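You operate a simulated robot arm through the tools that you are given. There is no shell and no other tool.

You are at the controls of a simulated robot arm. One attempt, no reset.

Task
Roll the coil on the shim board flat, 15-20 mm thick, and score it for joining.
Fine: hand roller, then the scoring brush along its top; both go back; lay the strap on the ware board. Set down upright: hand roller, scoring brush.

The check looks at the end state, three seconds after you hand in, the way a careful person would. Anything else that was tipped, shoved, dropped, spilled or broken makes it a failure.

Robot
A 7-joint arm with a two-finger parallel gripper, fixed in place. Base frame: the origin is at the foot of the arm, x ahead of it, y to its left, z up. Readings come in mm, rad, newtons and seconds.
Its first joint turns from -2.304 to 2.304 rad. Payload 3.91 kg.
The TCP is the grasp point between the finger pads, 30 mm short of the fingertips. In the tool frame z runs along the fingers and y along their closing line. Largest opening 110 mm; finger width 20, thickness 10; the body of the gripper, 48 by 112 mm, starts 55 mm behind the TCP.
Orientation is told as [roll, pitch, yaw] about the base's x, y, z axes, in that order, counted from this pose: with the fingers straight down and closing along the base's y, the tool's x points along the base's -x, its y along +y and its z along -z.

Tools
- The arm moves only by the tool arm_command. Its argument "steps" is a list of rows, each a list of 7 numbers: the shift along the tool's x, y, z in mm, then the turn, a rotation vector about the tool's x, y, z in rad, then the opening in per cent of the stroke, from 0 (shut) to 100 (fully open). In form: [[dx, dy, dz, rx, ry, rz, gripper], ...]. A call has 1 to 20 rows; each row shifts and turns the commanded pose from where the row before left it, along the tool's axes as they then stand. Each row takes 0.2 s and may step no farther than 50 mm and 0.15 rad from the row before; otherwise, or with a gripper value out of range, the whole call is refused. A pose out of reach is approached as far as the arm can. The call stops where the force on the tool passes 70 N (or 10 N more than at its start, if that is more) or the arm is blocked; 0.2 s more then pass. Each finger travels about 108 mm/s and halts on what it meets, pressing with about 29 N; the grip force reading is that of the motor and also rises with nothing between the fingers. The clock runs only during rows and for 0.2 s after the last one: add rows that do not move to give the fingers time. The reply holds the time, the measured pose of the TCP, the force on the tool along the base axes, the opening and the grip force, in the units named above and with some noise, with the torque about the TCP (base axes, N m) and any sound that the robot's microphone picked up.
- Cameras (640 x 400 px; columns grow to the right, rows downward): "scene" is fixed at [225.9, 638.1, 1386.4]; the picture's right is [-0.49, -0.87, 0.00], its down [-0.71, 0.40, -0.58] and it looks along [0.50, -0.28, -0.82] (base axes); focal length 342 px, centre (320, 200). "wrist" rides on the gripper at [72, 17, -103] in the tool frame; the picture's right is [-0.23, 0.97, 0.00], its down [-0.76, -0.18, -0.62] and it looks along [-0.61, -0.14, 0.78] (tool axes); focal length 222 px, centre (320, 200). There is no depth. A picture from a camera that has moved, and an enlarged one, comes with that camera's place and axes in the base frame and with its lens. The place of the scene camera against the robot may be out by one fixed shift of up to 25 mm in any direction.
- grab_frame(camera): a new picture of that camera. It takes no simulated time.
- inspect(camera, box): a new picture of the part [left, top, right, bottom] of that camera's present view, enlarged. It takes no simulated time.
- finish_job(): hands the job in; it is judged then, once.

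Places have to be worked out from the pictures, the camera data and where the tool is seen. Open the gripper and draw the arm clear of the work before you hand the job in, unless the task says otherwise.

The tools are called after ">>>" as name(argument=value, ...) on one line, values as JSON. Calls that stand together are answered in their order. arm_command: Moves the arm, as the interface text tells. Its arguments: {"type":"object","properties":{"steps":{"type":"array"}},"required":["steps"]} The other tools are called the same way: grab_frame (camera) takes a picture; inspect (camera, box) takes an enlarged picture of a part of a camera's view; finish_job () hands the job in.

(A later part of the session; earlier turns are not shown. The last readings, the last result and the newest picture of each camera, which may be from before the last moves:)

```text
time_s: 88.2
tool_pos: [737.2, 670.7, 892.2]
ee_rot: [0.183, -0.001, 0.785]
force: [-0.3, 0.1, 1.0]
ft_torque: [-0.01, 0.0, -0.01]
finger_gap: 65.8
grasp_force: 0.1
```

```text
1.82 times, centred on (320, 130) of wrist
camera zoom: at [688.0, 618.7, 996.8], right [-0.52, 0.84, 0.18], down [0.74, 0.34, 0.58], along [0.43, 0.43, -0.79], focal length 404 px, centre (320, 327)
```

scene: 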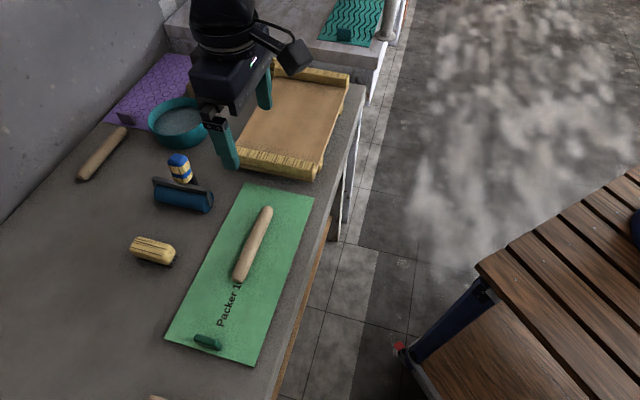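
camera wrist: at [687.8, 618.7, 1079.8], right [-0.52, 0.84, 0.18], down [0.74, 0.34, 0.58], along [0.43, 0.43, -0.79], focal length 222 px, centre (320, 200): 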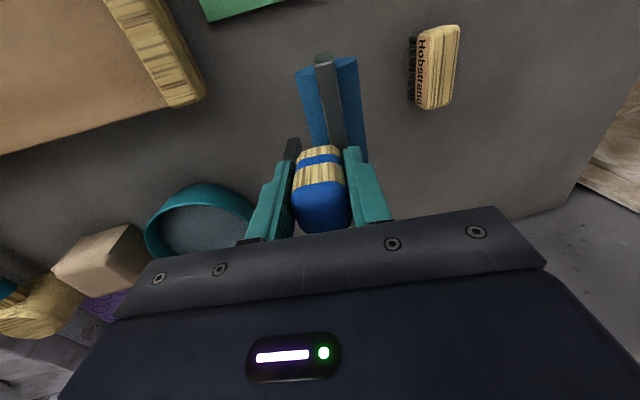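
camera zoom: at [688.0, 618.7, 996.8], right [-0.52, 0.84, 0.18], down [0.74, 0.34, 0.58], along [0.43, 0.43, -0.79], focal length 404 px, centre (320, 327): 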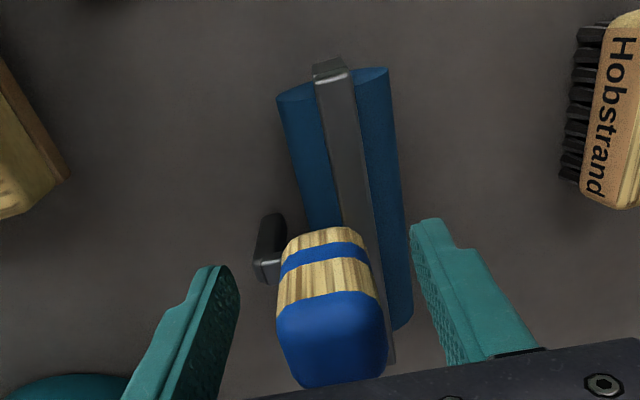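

The roller stands upright at its place. I retreat along the handle axis, then set the tool vertical and go over toward the brush.

>>> arm_command(steps=[[0, 0, -20, 0, 0, 0, 60], [0, 0, -40, 0, 0, 0, 60], [0, 0, -40, 0, 0, 0, 60], [0, 0, 0, 0.09, 0, 0, 100], [0, 0, 0, 0.091, 0, 0, 100], [0, 0, 0, 0, 0, 0, 100]])

>>> grab_frame(camera="wrist")

```text
time_s: 89.6
tool_pos: [750.5, 657.6, 991.0]
ee_rot: [0.0, 0.002, 0.784]
force: [0.2, -0.4, -0.6]
ft_torque: [0.02, 0.01, -0.02]
finger_gap: 110.0
grasp_force: 0.0
```

```text
taken
camera wrist: at [687.2, 618.8, 1093.8], right [-0.53, 0.85, 0.0], down [0.66, 0.41, 0.62], along [0.53, 0.33, -0.78], focal length 222 px, centre (320, 200)
```

wrist: 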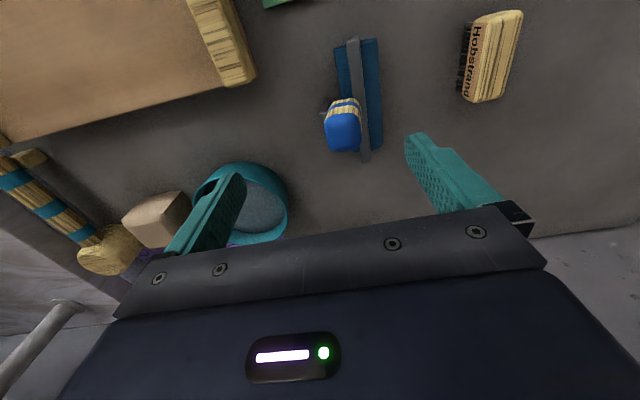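

Now I move sideways to stand directly over the brush (u≈985, y0≈102) at height.

>>> arm_command(steps=[[3, 42, 0, 0, 0, 0, 100], [3, 42, 0, 0, 0, 0, 100], [3, 42, 0, 0, 0, 0, 100], [3, 42, 0, 0, 0, 0, 100], [0, 0, 0, 0, 0, 0, 100]])

>>> grab_frame(camera="wrist")

>>> inspect(camera="wrist", box=[240, 20, 400, 180])

>>> inspect(camera="scene", box=[100, 140, 340, 360])

```text
time_s: 90.8
tool_pos: [622.6, 768.1, 990.1]
ee_rot: [0.0, -0.001, 0.785]
force: [0.1, 0.4, -0.5]
ft_torque: [-0.02, 0.01, 0.0]
finger_gap: 110.2
grasp_force: 0.0
```

```text
taken
camera wrist: at [559.5, 729.0, 1094.1], right [-0.53, 0.85, 0.0], down [0.66, 0.41, 0.62], along [0.53, 0.33, -0.78], focal length 222 px, centre (320, 200)
```

wrist: 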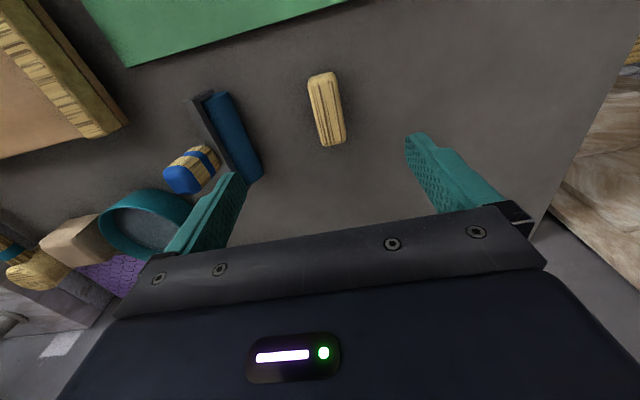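

```text
2.50 times, centred on (320, 100) of wrist
camera zoom: at [559.5, 729.0, 1094.1], right [-0.53, 0.85, 0.0], down [0.66, 0.41, 0.62], along [0.53, 0.33, -0.78], focal length 555 px, centre (320, 450)
```

zoom: 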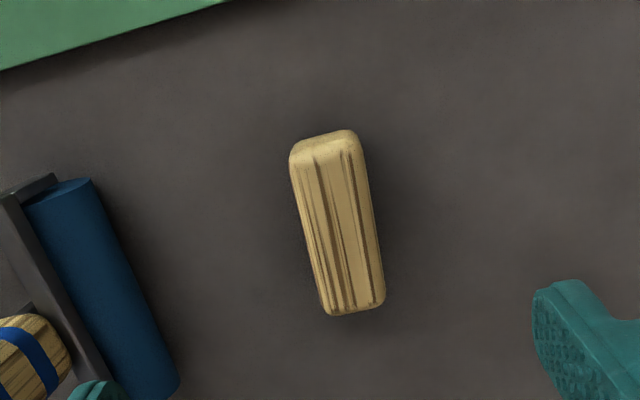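

```text
1.82 times, centred on (220, 250) of scene
camera zoom: at [225.9, 638.1, 1386.4], right [-0.49, -0.87, 0.0], down [-0.71, 0.4, -0.58], along [0.5, -0.28, -0.82], focal length 621 px, centre (502, 109)
```

zoom: 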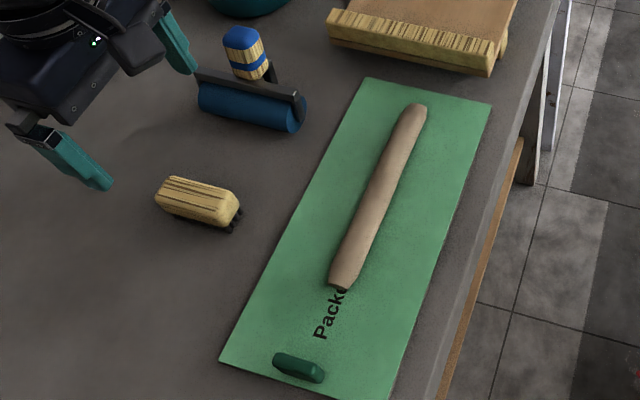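

The brush's long axis is aligned with the tool x axis, offset about (−3, +7) mm from the TCP. I correct this and descend to z≈855 with open fingers straddling it.

>>> arm_command(steps=[[-3, 7, 20, 0, 0, 0, 100], [0, 0, 45, 0, 0, 0, 100], [0, 0, 45, 0, 0, 0, 100], [0, 0, 25, 0, 0, 0, 100], [0, 0, 0, 0, 0, 0, 100]])

>>> grab_frame(camera="wrist")

>>> inspect(camera="scene", box=[80, 160, 240, 300])

```text
time_s: 92.0
tool_pos: [620.6, 774.5, 856.2]
ee_rot: [0.0, 0.0, 0.786]
force: [0.5, -0.5, -0.1]
ft_torque: [0.01, -0.01, 0.05]
finger_gap: 110.0
grasp_force: 0.1
```

```text
taken
camera wrist: at [557.4, 736.0, 960.3], right [-0.53, 0.85, 0.0], down [0.66, 0.41, 0.62], along [0.53, 0.33, -0.78], focal length 222 px, centre (320, 200)
```

wrist: 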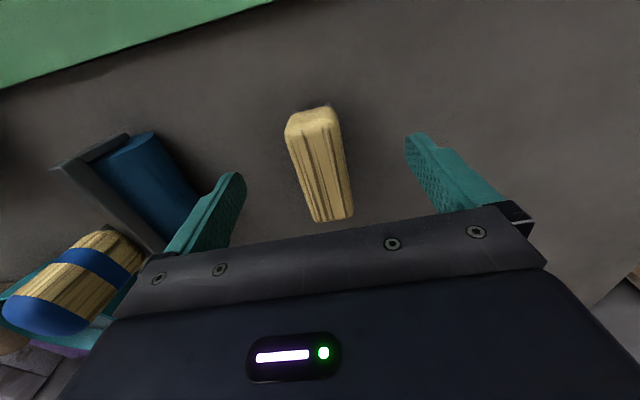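

```text
2.86 times, centred on (160, 230) of scene
camera zoom: at [225.9, 638.1, 1386.4], right [-0.49, -0.87, 0.0], down [-0.71, 0.4, -0.58], along [0.5, -0.28, -0.82], focal length 976 px, centre (777, 114)
```

zoom: 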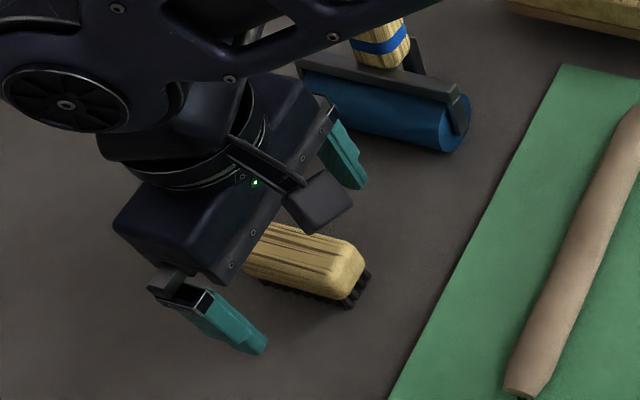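

I zoom in to measure the brush's top height more precisely from this lower viewpoint.

>>> inspect(camera="wrist", box=[240, 80, 400, 240])

```text
2.50 times, centred on (320, 160) of wrist
camera zoom: at [557.4, 736.0, 960.3], right [-0.53, 0.85, 0.0], down [0.66, 0.41, 0.62], along [0.53, 0.33, -0.78], focal length 555 px, centre (320, 300)
```

zoom: 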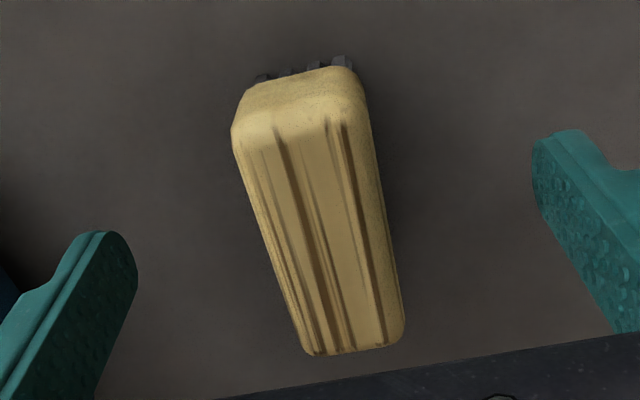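

Brush top is at z≈841, centred laterally. I shift 4 mm outward, descend 15 mm to z≈841 (fingertips ~12 mm above the table, leaving the bristles free), and close.

>>> arm_command(steps=[[-4, 1, 7, 0, 0, 0, 100], [0, 0, 8, 0, 0, 0, 100], [0, 0, 0, 0, 0, 0, 100]])

>>> inspect(camera="scene", box=[80, 160, 240, 300])

>>> inspect(camera="wrist", box=[200, 60, 440, 240])

```text
time_s: 92.8
tool_pos: [622.8, 778.4, 841.1]
ee_rot: [0.0, 0.0, 0.786]
force: [0.3, 0.7, 1.4]
ft_torque: [-0.02, -0.01, 0.01]
finger_gap: 109.7
grasp_force: 0.1
```

```text
2.86 times, centred on (160, 230) of scene
camera zoom: at [225.9, 638.1, 1386.4], right [-0.49, -0.87, 0.0], down [-0.71, 0.4, -0.58], along [0.5, -0.28, -0.82], focal length 976 px, centre (777, 114)
```

zoom: 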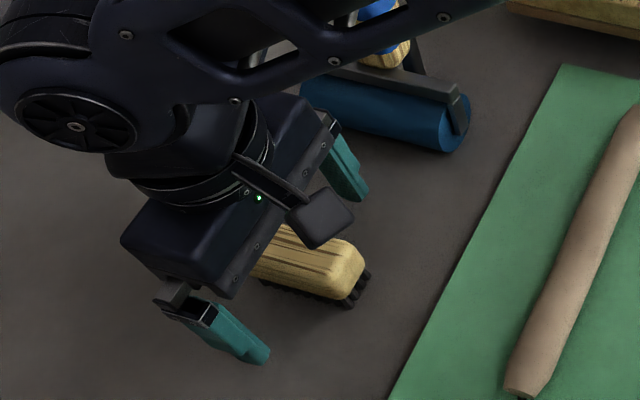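

```text
2.22 times, centred on (320, 150) of wrist
camera zoom: at [559.4, 740.3, 944.6], right [-0.53, 0.85, 0.0], down [0.66, 0.41, 0.62], along [0.53, 0.33, -0.78], focal length 494 px, centre (320, 311)
```

zoom: 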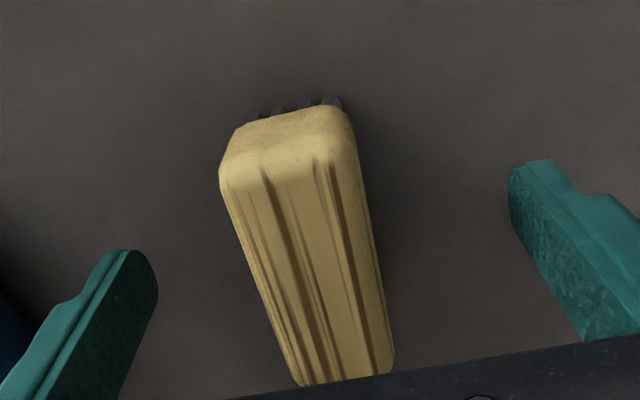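

Positioned; the arm reaches fine. I close onto the brush block.

>>> arm_command(steps=[[0, 0, 0, 0, 0, 0, 60], [0, 0, 0, 0, 0, 0, 35], [0, 0, 0, 0, 0, 0, 15], [0, 0, 0, 0, 0, 0, 0], [0, 0, 0, 0, 0, 0, 0]])

>>> inspect(camera="wrist", box=[200, 60, 440, 240])

```text
time_s: 94.0
tool_pos: [622.3, 778.8, 841.8]
ee_rot: [0.001, -0.001, 0.784]
force: [0.7, 1.0, 0.7]
ft_torque: [0.0, -0.02, 0.03]
finger_gap: 31.2
grasp_force: 28.8
```

```text
2.22 times, centred on (320, 150) of wrist
camera zoom: at [559.4, 740.2, 944.6], right [-0.53, 0.85, 0.0], down [0.66, 0.41, 0.62], along [0.53, 0.33, -0.78], focal length 494 px, centre (320, 311)
```

zoom: 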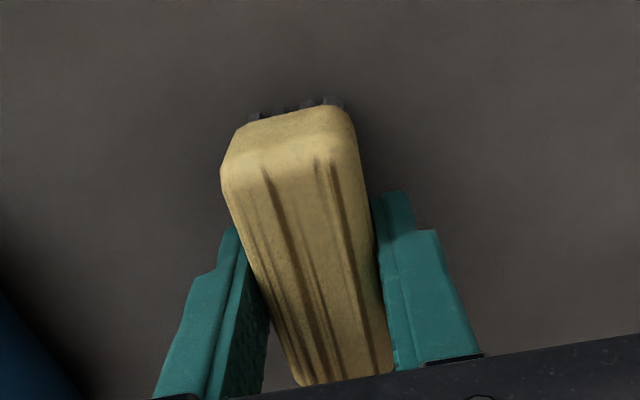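

Gripped at 31.2 mm; brush home is TCP (622.5, 778.6, 841.4), yaw 0.785. Lift 80 mm.

>>> arm_command(steps=[[0, 0, -10, 0, 0, 0, 0], [0, 0, -35, 0, 0, 0, 0], [0, 0, -35, 0, 0, 0, 0], [0, 0, 0, 0, 0, 0, 0]])

>>> inspect(camera="scene", box=[80, 130, 240, 270])

>>> grab_frame(camera="wrist")

```text
time_s: 95.0
tool_pos: [622.9, 778.8, 921.7]
ee_rot: [0.0, 0.0, 0.784]
force: [-0.4, 0.0, 0.2]
ft_torque: [0.05, 0.03, 0.02]
finger_gap: 31.4
grasp_force: 28.7
```

```text
2.86 times, centred on (160, 200) of scene
camera zoom: at [225.9, 638.1, 1386.4], right [-0.49, -0.87, 0.0], down [-0.71, 0.4, -0.58], along [0.5, -0.28, -0.82], focal length 976 px, centre (777, 200)
```

zoom: 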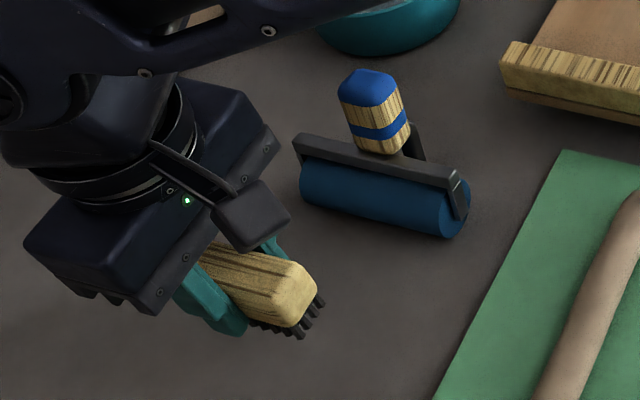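

```text
taken
camera wrist: at [559.8, 740.8, 1024.1], right [-0.53, 0.85, 0.0], down [0.66, 0.41, 0.62], along [0.53, 0.33, -0.78], focal length 222 px, centre (320, 200)
```

wrist: 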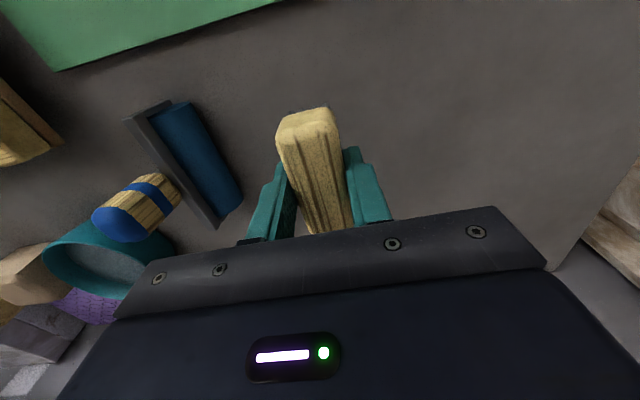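

Brush is held well. I carry it inward over the strap line (u≈817) and to near the +y0 end (y0≈138).

>>> arm_command(steps=[[43.5, 0, 0, 0, 0, 0, 0], [43.5, 7, 0, 0, 0, 0, 0], [43.5, 10, 0, 0, 0, 0, 0], [43.5, 10, 0, 0, 0, 0, 0], [0, 0, 20, 0, 0, 0, 0], [0, 0, 0, 0, 0, 0, 0]])

>>> grab_frame(camera="wrist")

>>> inspect(camera="scene", box=[160, 160, 340, 340])

```text
time_s: 96.4
tool_pos: [480.7, 674.3, 900.6]
ee_rot: [0.002, 0.0, 0.787]
force: [0.4, -0.4, -0.4]
ft_torque: [-0.05, 0.01, 0.01]
finger_gap: 31.4
grasp_force: 29.1
```

```text
taken
camera wrist: at [417.9, 635.9, 1003.9], right [-0.53, 0.85, 0.0], down [0.66, 0.41, 0.62], along [0.53, 0.33, -0.78], focal length 222 px, centre (320, 200)
```

wrist: 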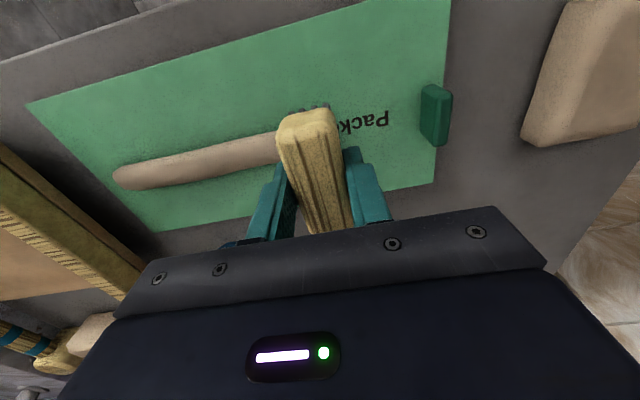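

```text
2.22 times, centred on (250, 250) of scene
camera zoom: at [225.9, 638.1, 1386.4], right [-0.49, -0.87, 0.0], down [-0.71, 0.4, -0.58], along [0.5, -0.28, -0.82], focal length 759 px, centre (476, 89)
```

zoom: 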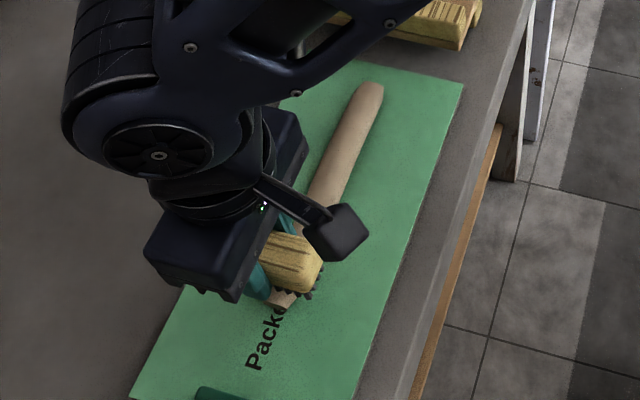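

Now over the +y0 end. I lower to z≈873 and then creep until the bristles touch the strap.

>>> arm_command(steps=[[0, 0, 15, 0, 0, 0, 0], [0, 0, 10, 0, 0, 0, 0], [0, 0, 2, 0, 0, 0, 0], [0, 0, 0, 0, 0, 0, 0]])

>>> arm_command(steps=[[0, 0, 1.5, 0, 0, 0, 0], [0, 0, 1.5, 0, 0, 0, 0], [0, 0, 0, 0, 0, 0, 0]])

```text
time_s: 97.4
tool_pos: [480.8, 673.2, 874.2]
ee_rot: [0.0, 0.0, 0.786]
force: [-0.1, 0.1, -0.2]
ft_torque: [0.0, 0.02, 0.01]
finger_gap: 31.1
grasp_force: 29.0
```

```text
time_s: 98.2
tool_pos: [480.1, 674.5, 871.1]
ee_rot: [0.0, 0.0, 0.785]
force: [0.3, -0.2, -1.7]
ft_torque: [0.04, 0.01, -0.05]
finger_gap: 31.1
grasp_force: 29.1
```

>>> arm_command(steps=[[0, 0, 1, 0, 0, 0, 0], [0, 0, 1, 0, 0, 0, 0], [0, 0, 0, 0, 0, 0, 0]])

>>> arm_command(steps=[[0, 0, 1, 0, 0, 0, 0], [0, 0, 0, 0, 0, 0, 0]])

>>> inspect(camera="scene", box=[190, 220, 290, 320])

```text
time_s: 99.0
tool_pos: [479.6, 674.7, 870.8]
ee_rot: [0.0, -0.001, 0.785]
force: [-0.4, 0.1, 0.1]
ft_torque: [0.03, -0.02, 0.03]
finger_gap: 31.3
grasp_force: 28.7
```

```text
time_s: 99.6
tool_pos: [480.6, 674.2, 867.4]
ee_rot: [-0.001, 0.0, 0.786]
force: [0.8, -0.7, 1.7]
ft_torque: [0.04, -0.02, -0.01]
finger_gap: 31.3
grasp_force: 29.0
```

```text
4.00 times, centred on (240, 270) of scene
camera zoom: at [225.9, 638.1, 1386.4], right [-0.49, -0.87, 0.0], down [-0.71, 0.4, -0.58], along [0.5, -0.28, -0.82], focal length 1366 px, centre (640, -80)
```

zoom: 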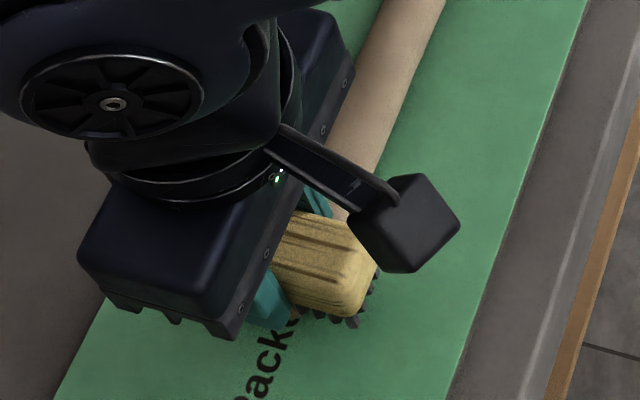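

A light force (~2 N) appears at z≈867.6, as expected. One more mm to engage the bristles.

>>> arm_command(steps=[[0, 0, 0.8, 0, 0, 0, 0], [0, 0, 0, 0, 0, 0, 0]])

>>> arm_command(steps=[[0, 0, 0.8, 0, 0, 0, 0], [0, 0, 0, 0, 0, 0, 0]])

```text
time_s: 100.2
tool_pos: [480.7, 674.8, 868.5]
ee_rot: [0.0, -0.002, 0.785]
force: [1.2, -0.2, 11.3]
ft_torque: [-0.06, -0.05, 0.0]
finger_gap: 31.4
grasp_force: 29.4
```

```text
time_s: 100.8
tool_pos: [480.2, 674.6, 868.4]
ee_rot: [0.001, -0.003, 0.785]
force: [0.5, 0.0, 25.3]
ft_torque: [0.02, -0.03, 0.0]
finger_gap: 31.3
grasp_force: 28.8
```

The bristles rest on the clay (25 N is more than needed). I back off 1 mm to ~8–10 N and draw the brush along toward −y0.

>>> arm_command(steps=[[0, 0, -0.9, 0, 0, 0, 0], [0, -8, 0, 0, 0, 0, 0], [0, -8, 0, 0, 0, 0, 0], [0, -8, 0, 0, 0, 0, 0], [0, -8, 0, 0, 0, 0, 0], [0, 0, 0, 0, 0, 0, 0]])

>>> grab_frame(camera="wrist")

>>> inspect(camera="scene", box=[190, 200, 310, 320])

```text
time_s: 102.2
tool_pos: [502.5, 651.9, 867.9]
ee_rot: [0.0, 0.0, 0.786]
force: [-4.4, 3.6, 14.3]
ft_torque: [0.15, 0.05, 0.02]
finger_gap: 31.3
grasp_force: 29.0
```

```text
taken
camera wrist: at [440.1, 613.4, 970.9], right [-0.53, 0.85, 0.0], down [0.66, 0.41, 0.62], along [0.53, 0.33, -0.78], focal length 222 px, centre (320, 200)
```

wrist: 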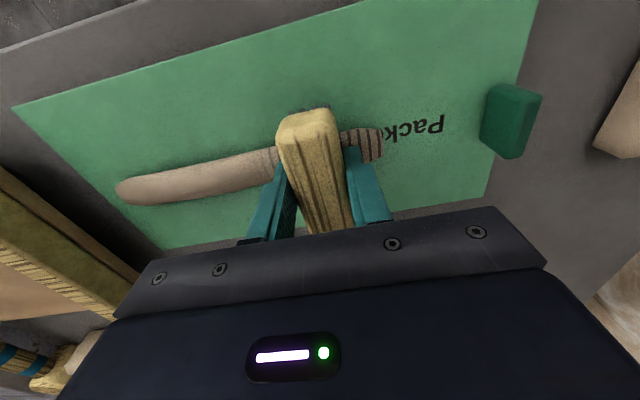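

```text
3.33 times, centred on (250, 260) of scene
camera zoom: at [225.9, 638.1, 1386.4], right [-0.49, -0.87, 0.0], down [-0.71, 0.4, -0.58], along [0.5, -0.28, -0.82], focal length 1138 px, centre (553, 0)
```

zoom: 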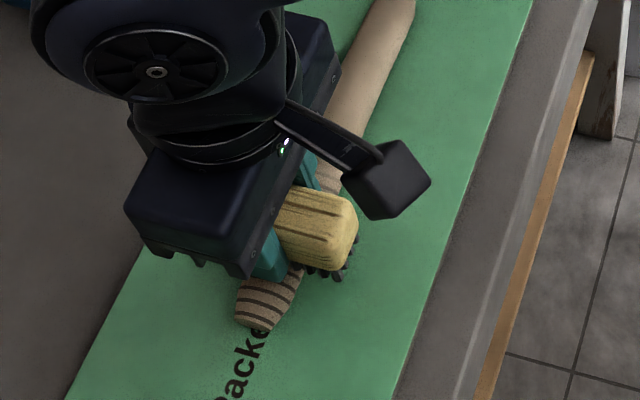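

Score marks are appearing. I continue drawing the brush along.

>>> arm_command(steps=[[0, -8.5, 0, 0, 0, 0, 0], [0, -8.5, 0, 0, 0, 0, 0], [0, -8.5, 0, 0, 0, 0, 0], [0, -8.5, 0, 0, 0, 0, 0], [0, -8.5, 0, 0, 0, 0, 0], [0, -8.5, 0, 0, 0, 0, 0], [0, -8.5, 0, 0, 0, 0, 0], [0, -8.5, 0, 0, 0, 0, 0], [0, -8.5, 0, 0, 0, 0, 0], [0, -8.5, 0, 0, 0, 0, 0]])

>>> grab_frame(camera="wrist")

```text
time_s: 104.4
tool_pos: [562.8, 590.6, 867.7]
ee_rot: [-0.001, 0.0, 0.787]
force: [-3.1, 3.6, 12.2]
ft_torque: [0.12, 0.06, 0.03]
finger_gap: 31.3
grasp_force: 29.3
```

```text
taken
camera wrist: at [500.2, 553.2, 970.8], right [-0.53, 0.85, 0.0], down [0.66, 0.41, 0.62], along [0.53, 0.33, -0.78], focal length 222 px, centre (320, 200)
```

wrist: 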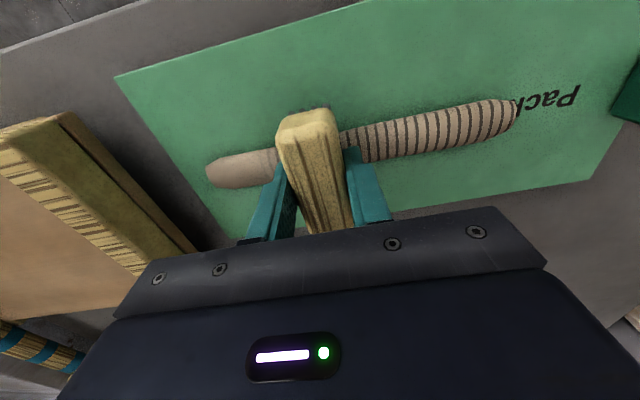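

Uniform scoring. I continue to the −y0 end (another ~87 mm).

>>> arm_command(steps=[[0, -8.5, 0, 0, 0, 0, 0], [0, -8.5, 0, 0, 0, 0, 0], [0, -8.5, 0, 0, 0, 0, 0], [0, -8.5, 0, 0, 0, 0, 0], [0, -8.5, 0, 0, 0, 0, 0], [0, -8.5, 0, 0, 0, 0, 0], [0, -8.5, 0, 0, 0, 0, 0], [0, -8.5, 0, 0, 0, 0, 0], [0, -8.5, 0, 0, 0, 0, 0], [0, -8.5, 0, 0, 0, 0, 0]])

>>> grab_frame(camera="wrist")

>>> inspect(camera="scene", box=[180, 160, 340, 320])

```text
time_s: 106.6
tool_pos: [622.2, 532.1, 868.4]
ee_rot: [0.0, 0.0, 0.785]
force: [-1.0, 2.2, 4.9]
ft_torque: [0.03, 0.02, -0.01]
finger_gap: 31.5
grasp_force: 29.4
```

```text
taken
camera wrist: at [560.1, 493.6, 970.8], right [-0.53, 0.85, 0.0], down [0.66, 0.41, 0.62], along [0.53, 0.33, -0.78], focal length 222 px, centre (320, 200)
```

wrist: 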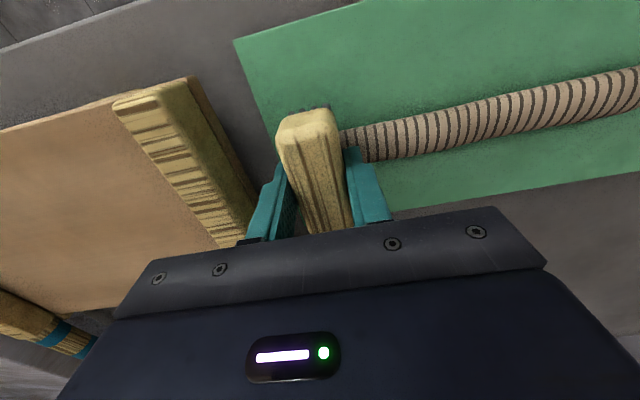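

```text
2.50 times, centred on (260, 240) of scene
camera zoom: at [225.9, 638.1, 1386.4], right [-0.49, -0.87, 0.0], down [-0.71, 0.4, -0.58], along [0.5, -0.28, -0.82], focal length 854 px, centre (470, 100)
```

zoom: 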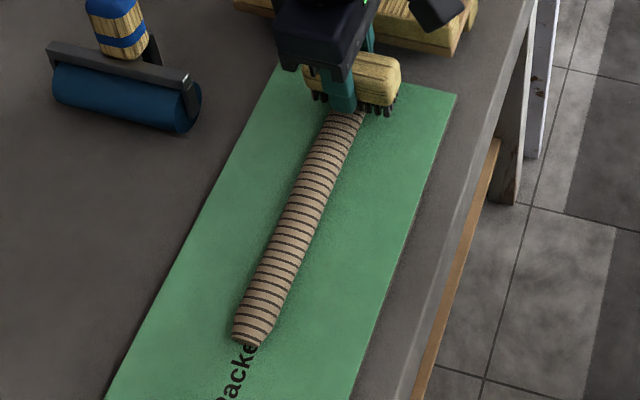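

Nearly at the end; I take it 9 mm further, then lift off and view the scored strap.

>>> arm_command(steps=[[0, -4.5, 0, 0, 0, 0, 0], [0, -4.5, 0, 0, 0, 0, 0], [0, 0, -15, 0, 0, 0, 0], [0, 0, -38, 0, 0, 0, 0], [0, 0, 0, 0, 0, 0, 0]])

>>> grab_frame(camera="wrist")

>>> inspect(camera="scene", box=[200, 140, 330, 300])

```text
time_s: 107.8
tool_pos: [630.0, 525.2, 920.5]
ee_rot: [0.0, 0.0, 0.785]
force: [0.1, -0.1, -1.0]
ft_torque: [0.0, 0.0, 0.0]
finger_gap: 31.6
grasp_force: 28.9
```

```text
taken
camera wrist: at [566.5, 486.7, 1023.5], right [-0.53, 0.85, 0.0], down [0.66, 0.41, 0.62], along [0.53, 0.33, -0.78], focal length 222 px, centre (320, 200)
```

wrist: 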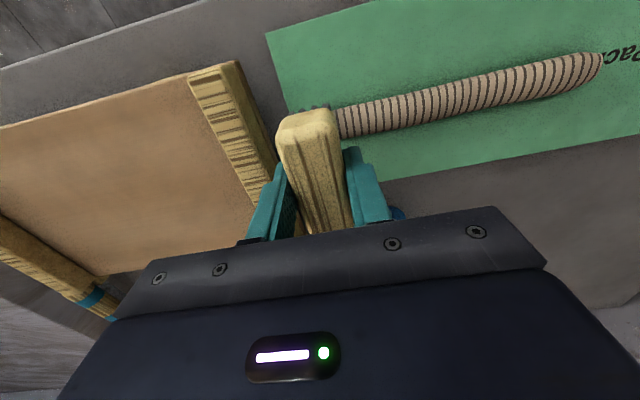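

```text
2.50 times, centred on (265, 220) of scene
camera zoom: at [225.9, 638.1, 1386.4], right [-0.49, -0.87, 0.0], down [-0.71, 0.4, -0.58], along [0.5, -0.28, -0.82], focal length 854 px, centre (458, 150)
```

zoom: 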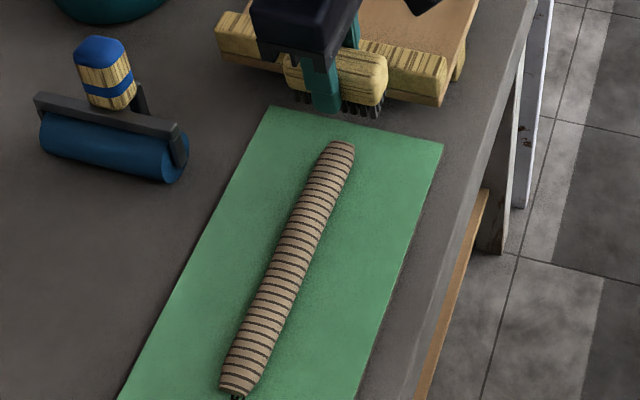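

The whole top is scored. I return the brush: along +y0 first, then outward to its home spot at height.

>>> arm_command(steps=[[0, 46.1, 0, 0, 0, 0, 0], [0, 46.1, 0, 0, 0, 0, 0], [0, 46.1, 0, 0, 0, 0, 0], [0, 46.1, 0, 0, 0, 0, 0], [-43.5, 0, 0, 0, 0, 0, 0], [-43.5, 0, 0, 0, 0, 0, 0], [-43.5, 0, 0, 0, 0, 0, 0], [-43.3, 0, 0, 0, 0, 0, 0], [0, 0, 0, 0, 0, 0, 0]])

>>> grab_frame(camera="wrist")

```text
time_s: 109.8
tool_pos: [621.2, 779.8, 918.7]
ee_rot: [-0.001, -0.001, 0.787]
force: [0.1, -0.1, -1.0]
ft_torque: [-0.01, -0.01, -0.02]
finger_gap: 31.4
grasp_force: 28.8
```

```text
taken
camera wrist: at [558.1, 740.5, 1022.3], right [-0.53, 0.85, 0.0], down [0.66, 0.41, 0.62], along [0.53, 0.33, -0.78], focal length 222 px, centre (320, 200)
```

wrist: 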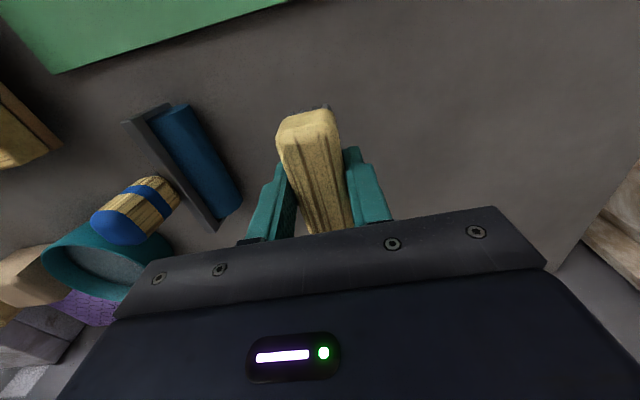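

Over home. I descend 75 mm and then creep to the table.

>>> arm_command(steps=[[0, -1.2, 35, 0, 0, 0, 0], [0, 0, 25, 0, 0, 0, 0], [0, 0, 15, 0, 0, 0, 0], [0, 0, 0, 0, 0, 0, 0]])

>>> arm_command(steps=[[0, 0, 1, 0, 0, 0, 0], [0, 0, 1, 0, 0, 0, 0], [0, 0, 0, 0, 0, 0, 0]])

```text
time_s: 110.8
tool_pos: [623.1, 777.3, 844.3]
ee_rot: [-0.001, 0.0, 0.785]
force: [0.7, 0.0, 0.1]
ft_torque: [-0.01, 0.0, 0.01]
finger_gap: 31.5
grasp_force: 29.4
```

```text
time_s: 111.6
tool_pos: [622.6, 776.6, 843.0]
ee_rot: [-0.001, 0.0, 0.786]
force: [-0.2, -0.1, -1.0]
ft_torque: [-0.02, 0.01, -0.03]
finger_gap: 31.5
grasp_force: 29.3
```

>>> arm_command(steps=[[0, 0, 0.8, 0, 0, 0, 0], [0, 0, 0, 0, 0, 0, 0]])

>>> arm_command(steps=[[0, 0, 0.8, 0, 0, 0, 0], [0, 0, 0, 0, 0, 0, 0]])

```text
time_s: 112.2
tool_pos: [623.3, 777.1, 841.4]
ee_rot: [0.0, 0.002, 0.785]
force: [0.0, -0.3, -1.2]
ft_torque: [0.01, 0.03, 0.0]
finger_gap: 31.3
grasp_force: 29.7
```

```text
time_s: 112.8
tool_pos: [622.7, 776.8, 842.5]
ee_rot: [-0.001, 0.0, 0.786]
force: [0.0, 0.6, -0.9]
ft_torque: [-0.03, 0.04, -0.01]
finger_gap: 31.3
grasp_force: 29.4
```

Not yet touching; I keep creeping down in 0.7 mm steps, reading each.

>>> arm_command(steps=[[0, 0, 0.7, 0, 0, 0, 0], [0, 0, 0, 0, 0, 0, 0]])

>>> arm_command(steps=[[0, 0, 0.7, 0, 0, 0, 0], [0, 0, 0, 0, 0, 0, 0]])

```text
time_s: 113.4
tool_pos: [622.4, 776.9, 841.1]
ee_rot: [0.001, -0.001, 0.786]
force: [-0.7, -0.1, -0.1]
ft_torque: [0.0, -0.01, 0.01]
finger_gap: 31.5
grasp_force: 28.9
```

```text
time_s: 114.0
tool_pos: [622.9, 777.3, 840.9]
ee_rot: [0.0, -0.001, 0.785]
force: [-0.6, -1.4, 4.8]
ft_torque: [-0.15, 0.12, 0.01]
finger_gap: 31.3
grasp_force: 29.0
```

Bristles are on the table (~6 N). I open gradually.

>>> arm_command(steps=[[0, 0, 0, 0, 0, 0, 35], [0, 0, 0, 0, 0, 0, 50], [0, 0, 0, 0, 0, 0, 80], [0, 0, 0, 0, 0, 0, 100], [0, 0, 0, 0, 0, 0, 100]])

>>> arm_command(steps=[[0, 0, -20, 0, 0, 0, 100], [0, 0, -45, 0, 0, 0, 100], [0, 0, -45, 0, 0, 0, 100], [0, 0, 0, 0, 0, 0, 100]])

>>> grab_frame(camera="wrist")

>>> grab_frame(camera="scene")

```text
time_s: 115.2
tool_pos: [623.1, 777.1, 839.4]
ee_rot: [-0.001, -0.001, 0.788]
force: [0.7, 0.2, 1.2]
ft_torque: [0.02, -0.03, -0.02]
finger_gap: 110.2
grasp_force: 0.0
```

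```text
time_s: 116.2
tool_pos: [622.2, 778.7, 950.0]
ee_rot: [0.001, -0.001, 0.786]
force: [0.6, 0.4, 0.1]
ft_torque: [0.0, 0.02, 0.0]
finger_gap: 110.2
grasp_force: 0.0
```

```text
taken
camera wrist: at [559.1, 739.9, 1053.9], right [-0.53, 0.85, 0.0], down [0.66, 0.41, 0.62], along [0.53, 0.33, -0.78], focal length 222 px, centre (320, 200)
```

wrist: 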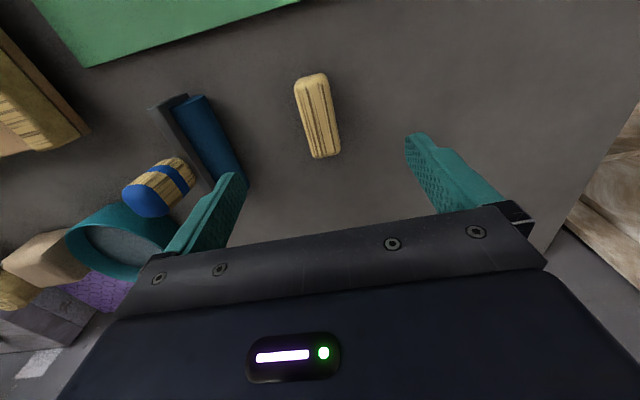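

```text
taken
```

scene: 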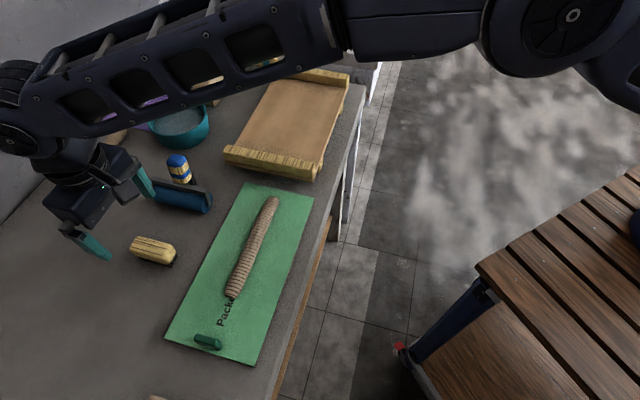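

Brush and roller are both standing at their places. Now the strap: I go over its middle (u≈817, y0≈38) and turn the gripper 90° so the fingers close across its width.

>>> arm_command(steps=[[43.5, 0, 0, 0, 0, 0, 100], [43.5, -24, 0, 0, 0, 0, 100], [43.5, -24, 0, 0, 0, 0, 100], [43.5, -24, 0, 0, 0, 0, 100], [0, 0, 0, 0, 0, 0.1428, 100], [0, 0, 0, 0, 0, 0.1428, 100], [0, 0, 0, 0, 0, 0.1428, 100], [0, 0, 0, 0, 0, 0.1428, 100], [0, 0, 0, 0, 0, 0.1428, 100], [0, 0, 0, 0, 0, 0.1428, 100], [0, 0, 0, 0, 0, 0.1428, 100], [0, 0, 0, 0, 0, 0.1428, 100], [0, 0, 0, 0, 0, 0.1428, 100], [0, 0, 0, 0, 0, 0.1428, 100], [0, 0, 0, 0, 0, 0.1428, 100], [0, 0, 0, 0, 0, 0, 100]])

>>> grab_frame(camera="wrist")

>>> grab_frame(camera="scene")

```text
time_s: 119.6
tool_pos: [551.6, 604.9, 950.8]
ee_rot: [-0.001, 0.0, -0.785]
force: [0.3, 0.5, -0.5]
ft_torque: [-0.01, 0.03, -0.01]
finger_gap: 110.0
grasp_force: 0.1
```

```text
taken
camera wrist: at [511.5, 668.0, 1053.6], right [0.85, 0.53, 0.0], down [0.41, -0.66, 0.62], along [0.33, -0.53, -0.78], focal length 222 px, centre (320, 200)
```

wrist: 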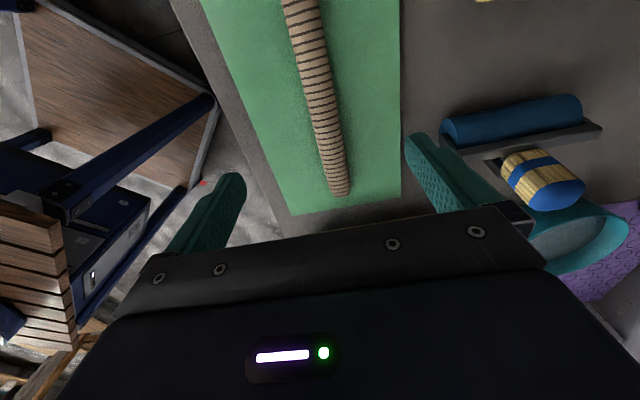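

```text
taken
```

scene: 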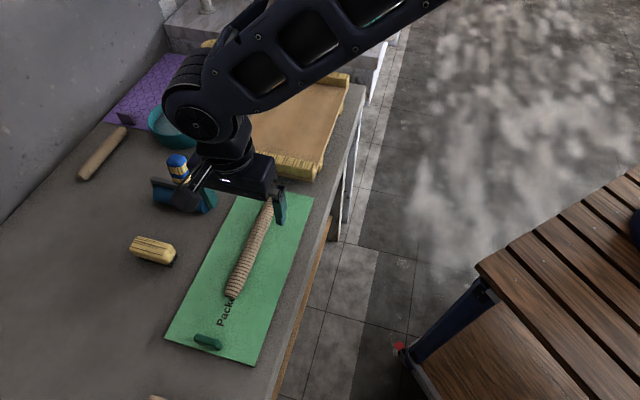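

The 90° turn works; the strap runs parallel to the tool's x axis. I zoom in to centre precisely.

>>> inspect(camera="wrist", box=[240, 20, 420, 220])

```text
2.00 times, centred on (330, 120) of wrist
camera zoom: at [511.5, 668.0, 1053.6], right [0.85, 0.53, 0.0], down [0.41, -0.66, 0.62], along [0.33, -0.53, -0.78], focal length 444 px, centre (300, 360)
```

zoom: 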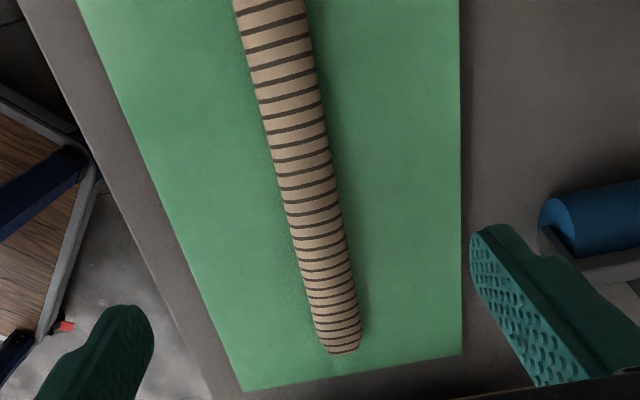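

The strap is exactly parallel, offset +3.8 mm in tool y, and the TCP is at its midpoint. I centre and descend to z≈850 with open fingers.

>>> arm_command(steps=[[0, 3.8, 20, 0, 0, 0, 100], [0, 0, 40, 0, 0, 0, 100], [0, 0, 30, 0, 0, 0, 100], [0, 0, 10, 0, 0, 0, 100], [0, 0, 0, 0, 0, 0, 100]])

>>> grab_frame(camera="wrist")

>>> inspect(camera="scene", box=[190, 160, 330, 310])

```text
time_s: 120.8
tool_pos: [553.7, 606.9, 850.3]
ee_rot: [-0.001, 0.0, -0.784]
force: [0.5, 0.2, 0.5]
ft_torque: [-0.02, -0.02, 0.01]
finger_gap: 110.1
grasp_force: 0.0
```

```text
taken
camera wrist: at [514.3, 670.9, 953.3], right [0.85, 0.53, 0.0], down [0.41, -0.66, 0.62], along [0.33, -0.53, -0.78], focal length 222 px, centre (320, 200)
```

wrist: 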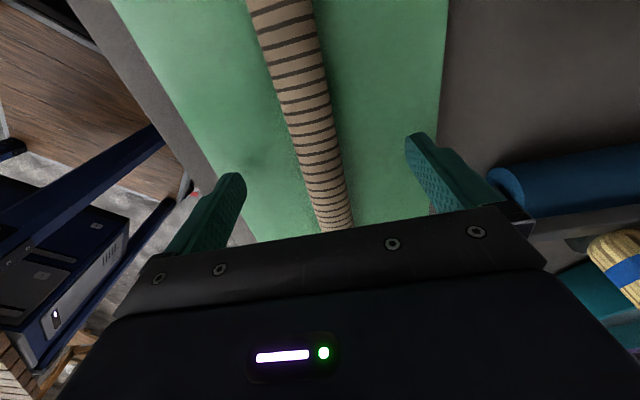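

```text
2.67 times, centred on (260, 235) of scene
camera zoom: at [225.9, 638.1, 1386.4], right [-0.49, -0.87, 0.0], down [-0.71, 0.4, -0.58], along [0.5, -0.28, -0.82], focal length 911 px, centre (480, 107)
```

zoom: 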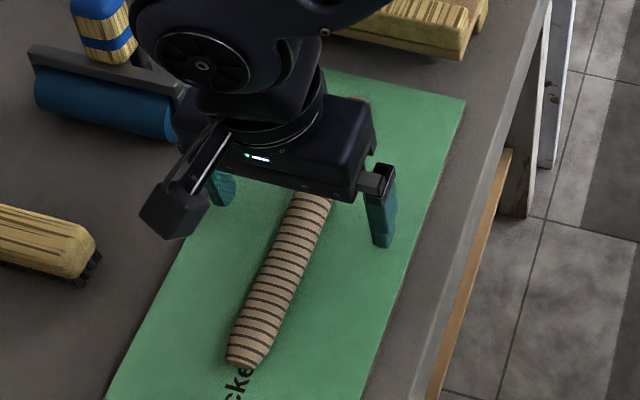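

Fingers straddle the strap symmetrically. I creep down to find the board with the fingertips.

>>> arm_command(steps=[[0, 0, 3, 0, 0, 0, 100], [0, 0, 3, 0, 0, 0, 100], [0, 0, 2, 0, 0, 0, 100], [0, 0, 0, 0, 0, 0, 100]])

>>> arm_command(steps=[[0, 0, 1, 0, 0, 0, 100], [0, 0, 1, 0, 0, 0, 100], [0, 0, 0, 0, 0, 0, 100]])

```text
time_s: 121.8
tool_pos: [553.0, 607.4, 841.7]
ee_rot: [0.0, 0.0, -0.784]
force: [-0.7, -0.5, 0.4]
ft_torque: [0.01, 0.01, -0.01]
finger_gap: 110.0
grasp_force: 0.1
```

```text
time_s: 122.6
tool_pos: [552.6, 607.5, 840.3]
ee_rot: [0.001, -0.001, -0.784]
force: [-1.0, -0.6, -0.4]
ft_torque: [0.01, -0.02, 0.01]
finger_gap: 109.9
grasp_force: 0.0
```

>>> arm_command(steps=[[0, 0, 1, 0, 0, 0, 100], [0, 0, 0, 0, 0, 0, 100]])

>>> arm_command(steps=[[0, 0, 1, 0, 0, 0, 100], [0, 0, 0, 0, 0, 0, 100]])

```text
time_s: 123.2
tool_pos: [552.1, 606.9, 840.5]
ee_rot: [-0.001, 0.0, -0.784]
force: [-0.2, -1.9, 6.5]
ft_torque: [-0.28, 0.25, 0.03]
finger_gap: 109.8
grasp_force: 0.1
```

```text
time_s: 123.8
tool_pos: [553.0, 606.1, 838.5]
ee_rot: [0.002, 0.0, -0.784]
force: [-1.5, -3.2, 22.9]
ft_torque: [-1.1, 0.99, 0.03]
finger_gap: 110.0
grasp_force: 0.1
```

Board found (fingertips touch at TCP z≈839.3). I raise 2.5 mm and begin closing gently onto the strap's sides, reading the force.

>>> arm_command(steps=[[0, 0, -2.5, 0, 0, 0, 100], [0, 0, 0, 0, 0, 0, 70], [0, 0, 0, 0, 0, 0, 50], [0, 0, 0, 0, 0, 0, 35], [0, 0, 0, 0, 0, 0, 31], [0, 0, 0, 0, 0, 0, 31]])

>>> grab_frame(camera="wrist")

```text
time_s: 125.2
tool_pos: [552.4, 606.7, 841.1]
ee_rot: [0.001, 0.0, -0.785]
force: [0.8, -0.5, 0.2]
ft_torque: [0.02, -0.02, 0.02]
finger_gap: 34.0
grasp_force: 0.1
```

```text
taken
camera wrist: at [514.2, 670.6, 944.2], right [0.85, 0.53, 0.0], down [0.41, -0.66, 0.62], along [0.33, -0.53, -0.78], focal length 222 px, centre (320, 200)
```

wrist: 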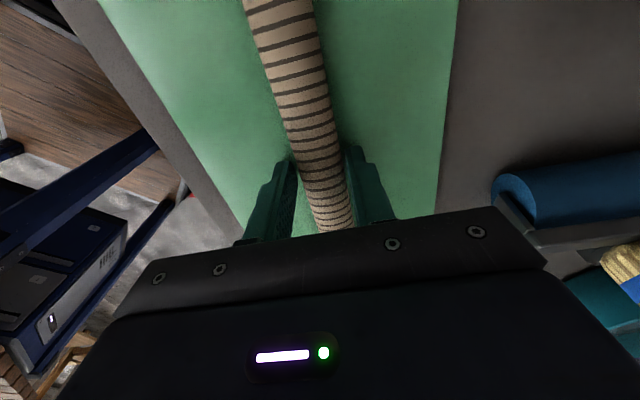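

Gap 34 mm, no contact yet. I close on in small steps.

>>> arm_command(steps=[[0, 0, 0, 0, 0, 0, 29], [0, 0, 0, 0, 0, 0, 28.5], [0, 0, 0, 0, 0, 0, 28.5]])

>>> arm_command(steps=[[0, 0, 0, 0, 0, 0, 27.5], [0, 0, 0, 0, 0, 0, 27.5]])

>>> arm_command(steps=[[0, 0, 0, 0, 0, 0, 26.5], [0, 0, 0, 0, 0, 0, 26.5]])

```text
time_s: 126.0
tool_pos: [552.5, 605.6, 840.9]
ee_rot: [-0.001, 0.0, -0.785]
force: [0.0, 0.7, 0.5]
ft_torque: [-0.01, 0.02, -0.01]
finger_gap: 31.6
grasp_force: 0.1
```

```text
time_s: 126.6
tool_pos: [552.5, 607.1, 840.9]
ee_rot: [-0.001, -0.001, -0.783]
force: [-0.1, -0.5, -0.1]
ft_torque: [0.02, 0.01, 0.04]
finger_gap: 30.3
grasp_force: 0.4
```

```text
time_s: 127.2
tool_pos: [553.1, 606.8, 842.5]
ee_rot: [-0.001, 0.001, -0.783]
force: [-0.8, 0.8, 0.9]
ft_torque: [0.04, -0.03, 0.02]
finger_gap: 29.5
grasp_force: 0.3
```

>>> arm_command(steps=[[0, 0, 0, 0, 0, 0, 25.5], [0, 0, 0, 0, 0, 0, 25.5]])

>>> arm_command(steps=[[0, 0, 0, 0, 0, 0, 24.5], [0, 0, 0, 0, 0, 0, 24.5]])

>>> inspect(camera="wrist", box=[220, 60, 420, 240])

```text
time_s: 127.8
tool_pos: [553.4, 607.1, 841.2]
ee_rot: [0.0, 0.0, -0.783]
force: [0.0, 0.3, 0.9]
ft_torque: [0.02, -0.03, -0.03]
finger_gap: 29.1
grasp_force: 0.7
```

```text
time_s: 128.4
tool_pos: [553.2, 606.8, 840.9]
ee_rot: [-0.001, 0.0, -0.784]
force: [-0.2, 0.7, 0.4]
ft_torque: [0.03, -0.05, -0.01]
finger_gap: 28.5
grasp_force: 28.4
```

```text
2.22 times, centred on (320, 150) of wrist
camera zoom: at [514.2, 670.5, 944.3], right [0.85, 0.53, 0.0], down [0.41, -0.66, 0.62], along [0.33, -0.53, -0.78], focal length 494 px, centre (320, 311)
```

zoom: 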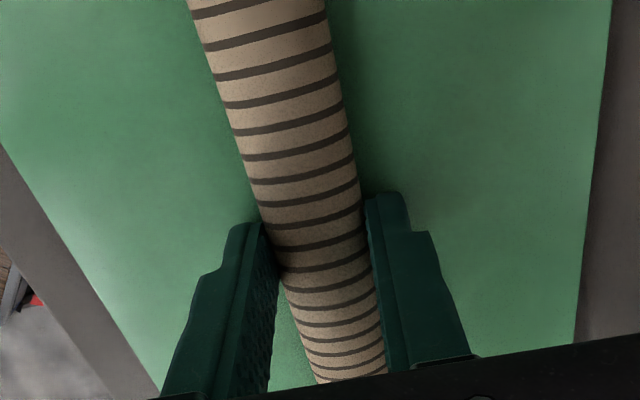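

The strap is held at 28.5 mm gap. I lift slowly 10 mm and look whether it comes up whole and straight.

>>> arm_command(steps=[[0, 0, -2, 0, 0, 0, 24.5], [0, 0, -4, 0, 0, 0, 24.5], [0, 0, -6, 0, 0, 0, 24.5], [0, 0, 0, 0, 0, 0, 24.5]])

>>> grab_frame(camera="wrist")

>>> inspect(camera="scene", box=[190, 160, 330, 310])

```text
time_s: 129.4
tool_pos: [553.5, 606.2, 853.1]
ee_rot: [-0.002, 0.002, -0.784]
force: [-0.5, 0.8, -0.5]
ft_torque: [-0.01, 0.04, 0.0]
finger_gap: 28.6
grasp_force: 28.9
```

```text
taken
camera wrist: at [514.1, 670.6, 956.4], right [0.85, 0.53, 0.0], down [0.41, -0.66, 0.62], along [0.33, -0.53, -0.78], focal length 222 px, centre (320, 200)
```

wrist: 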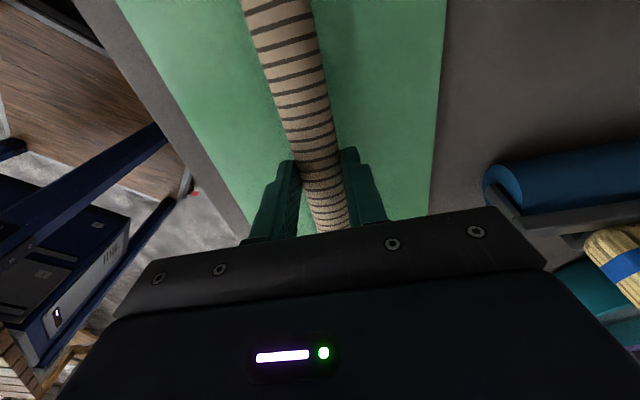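

```text
2.67 times, centred on (260, 235) of scene
camera zoom: at [225.9, 638.1, 1386.4], right [-0.49, -0.87, 0.0], down [-0.71, 0.4, -0.58], along [0.5, -0.28, -0.82], focal length 911 px, centre (480, 107)
```

zoom: 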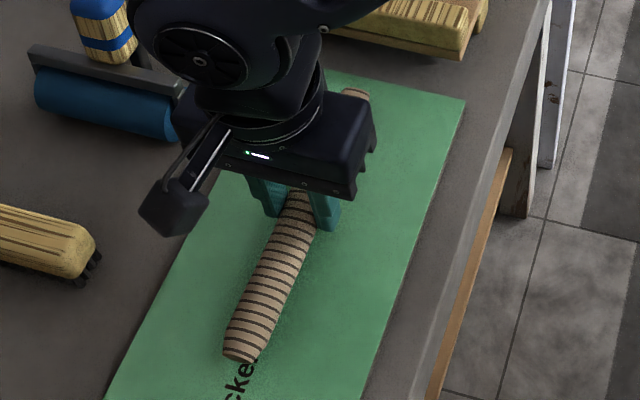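

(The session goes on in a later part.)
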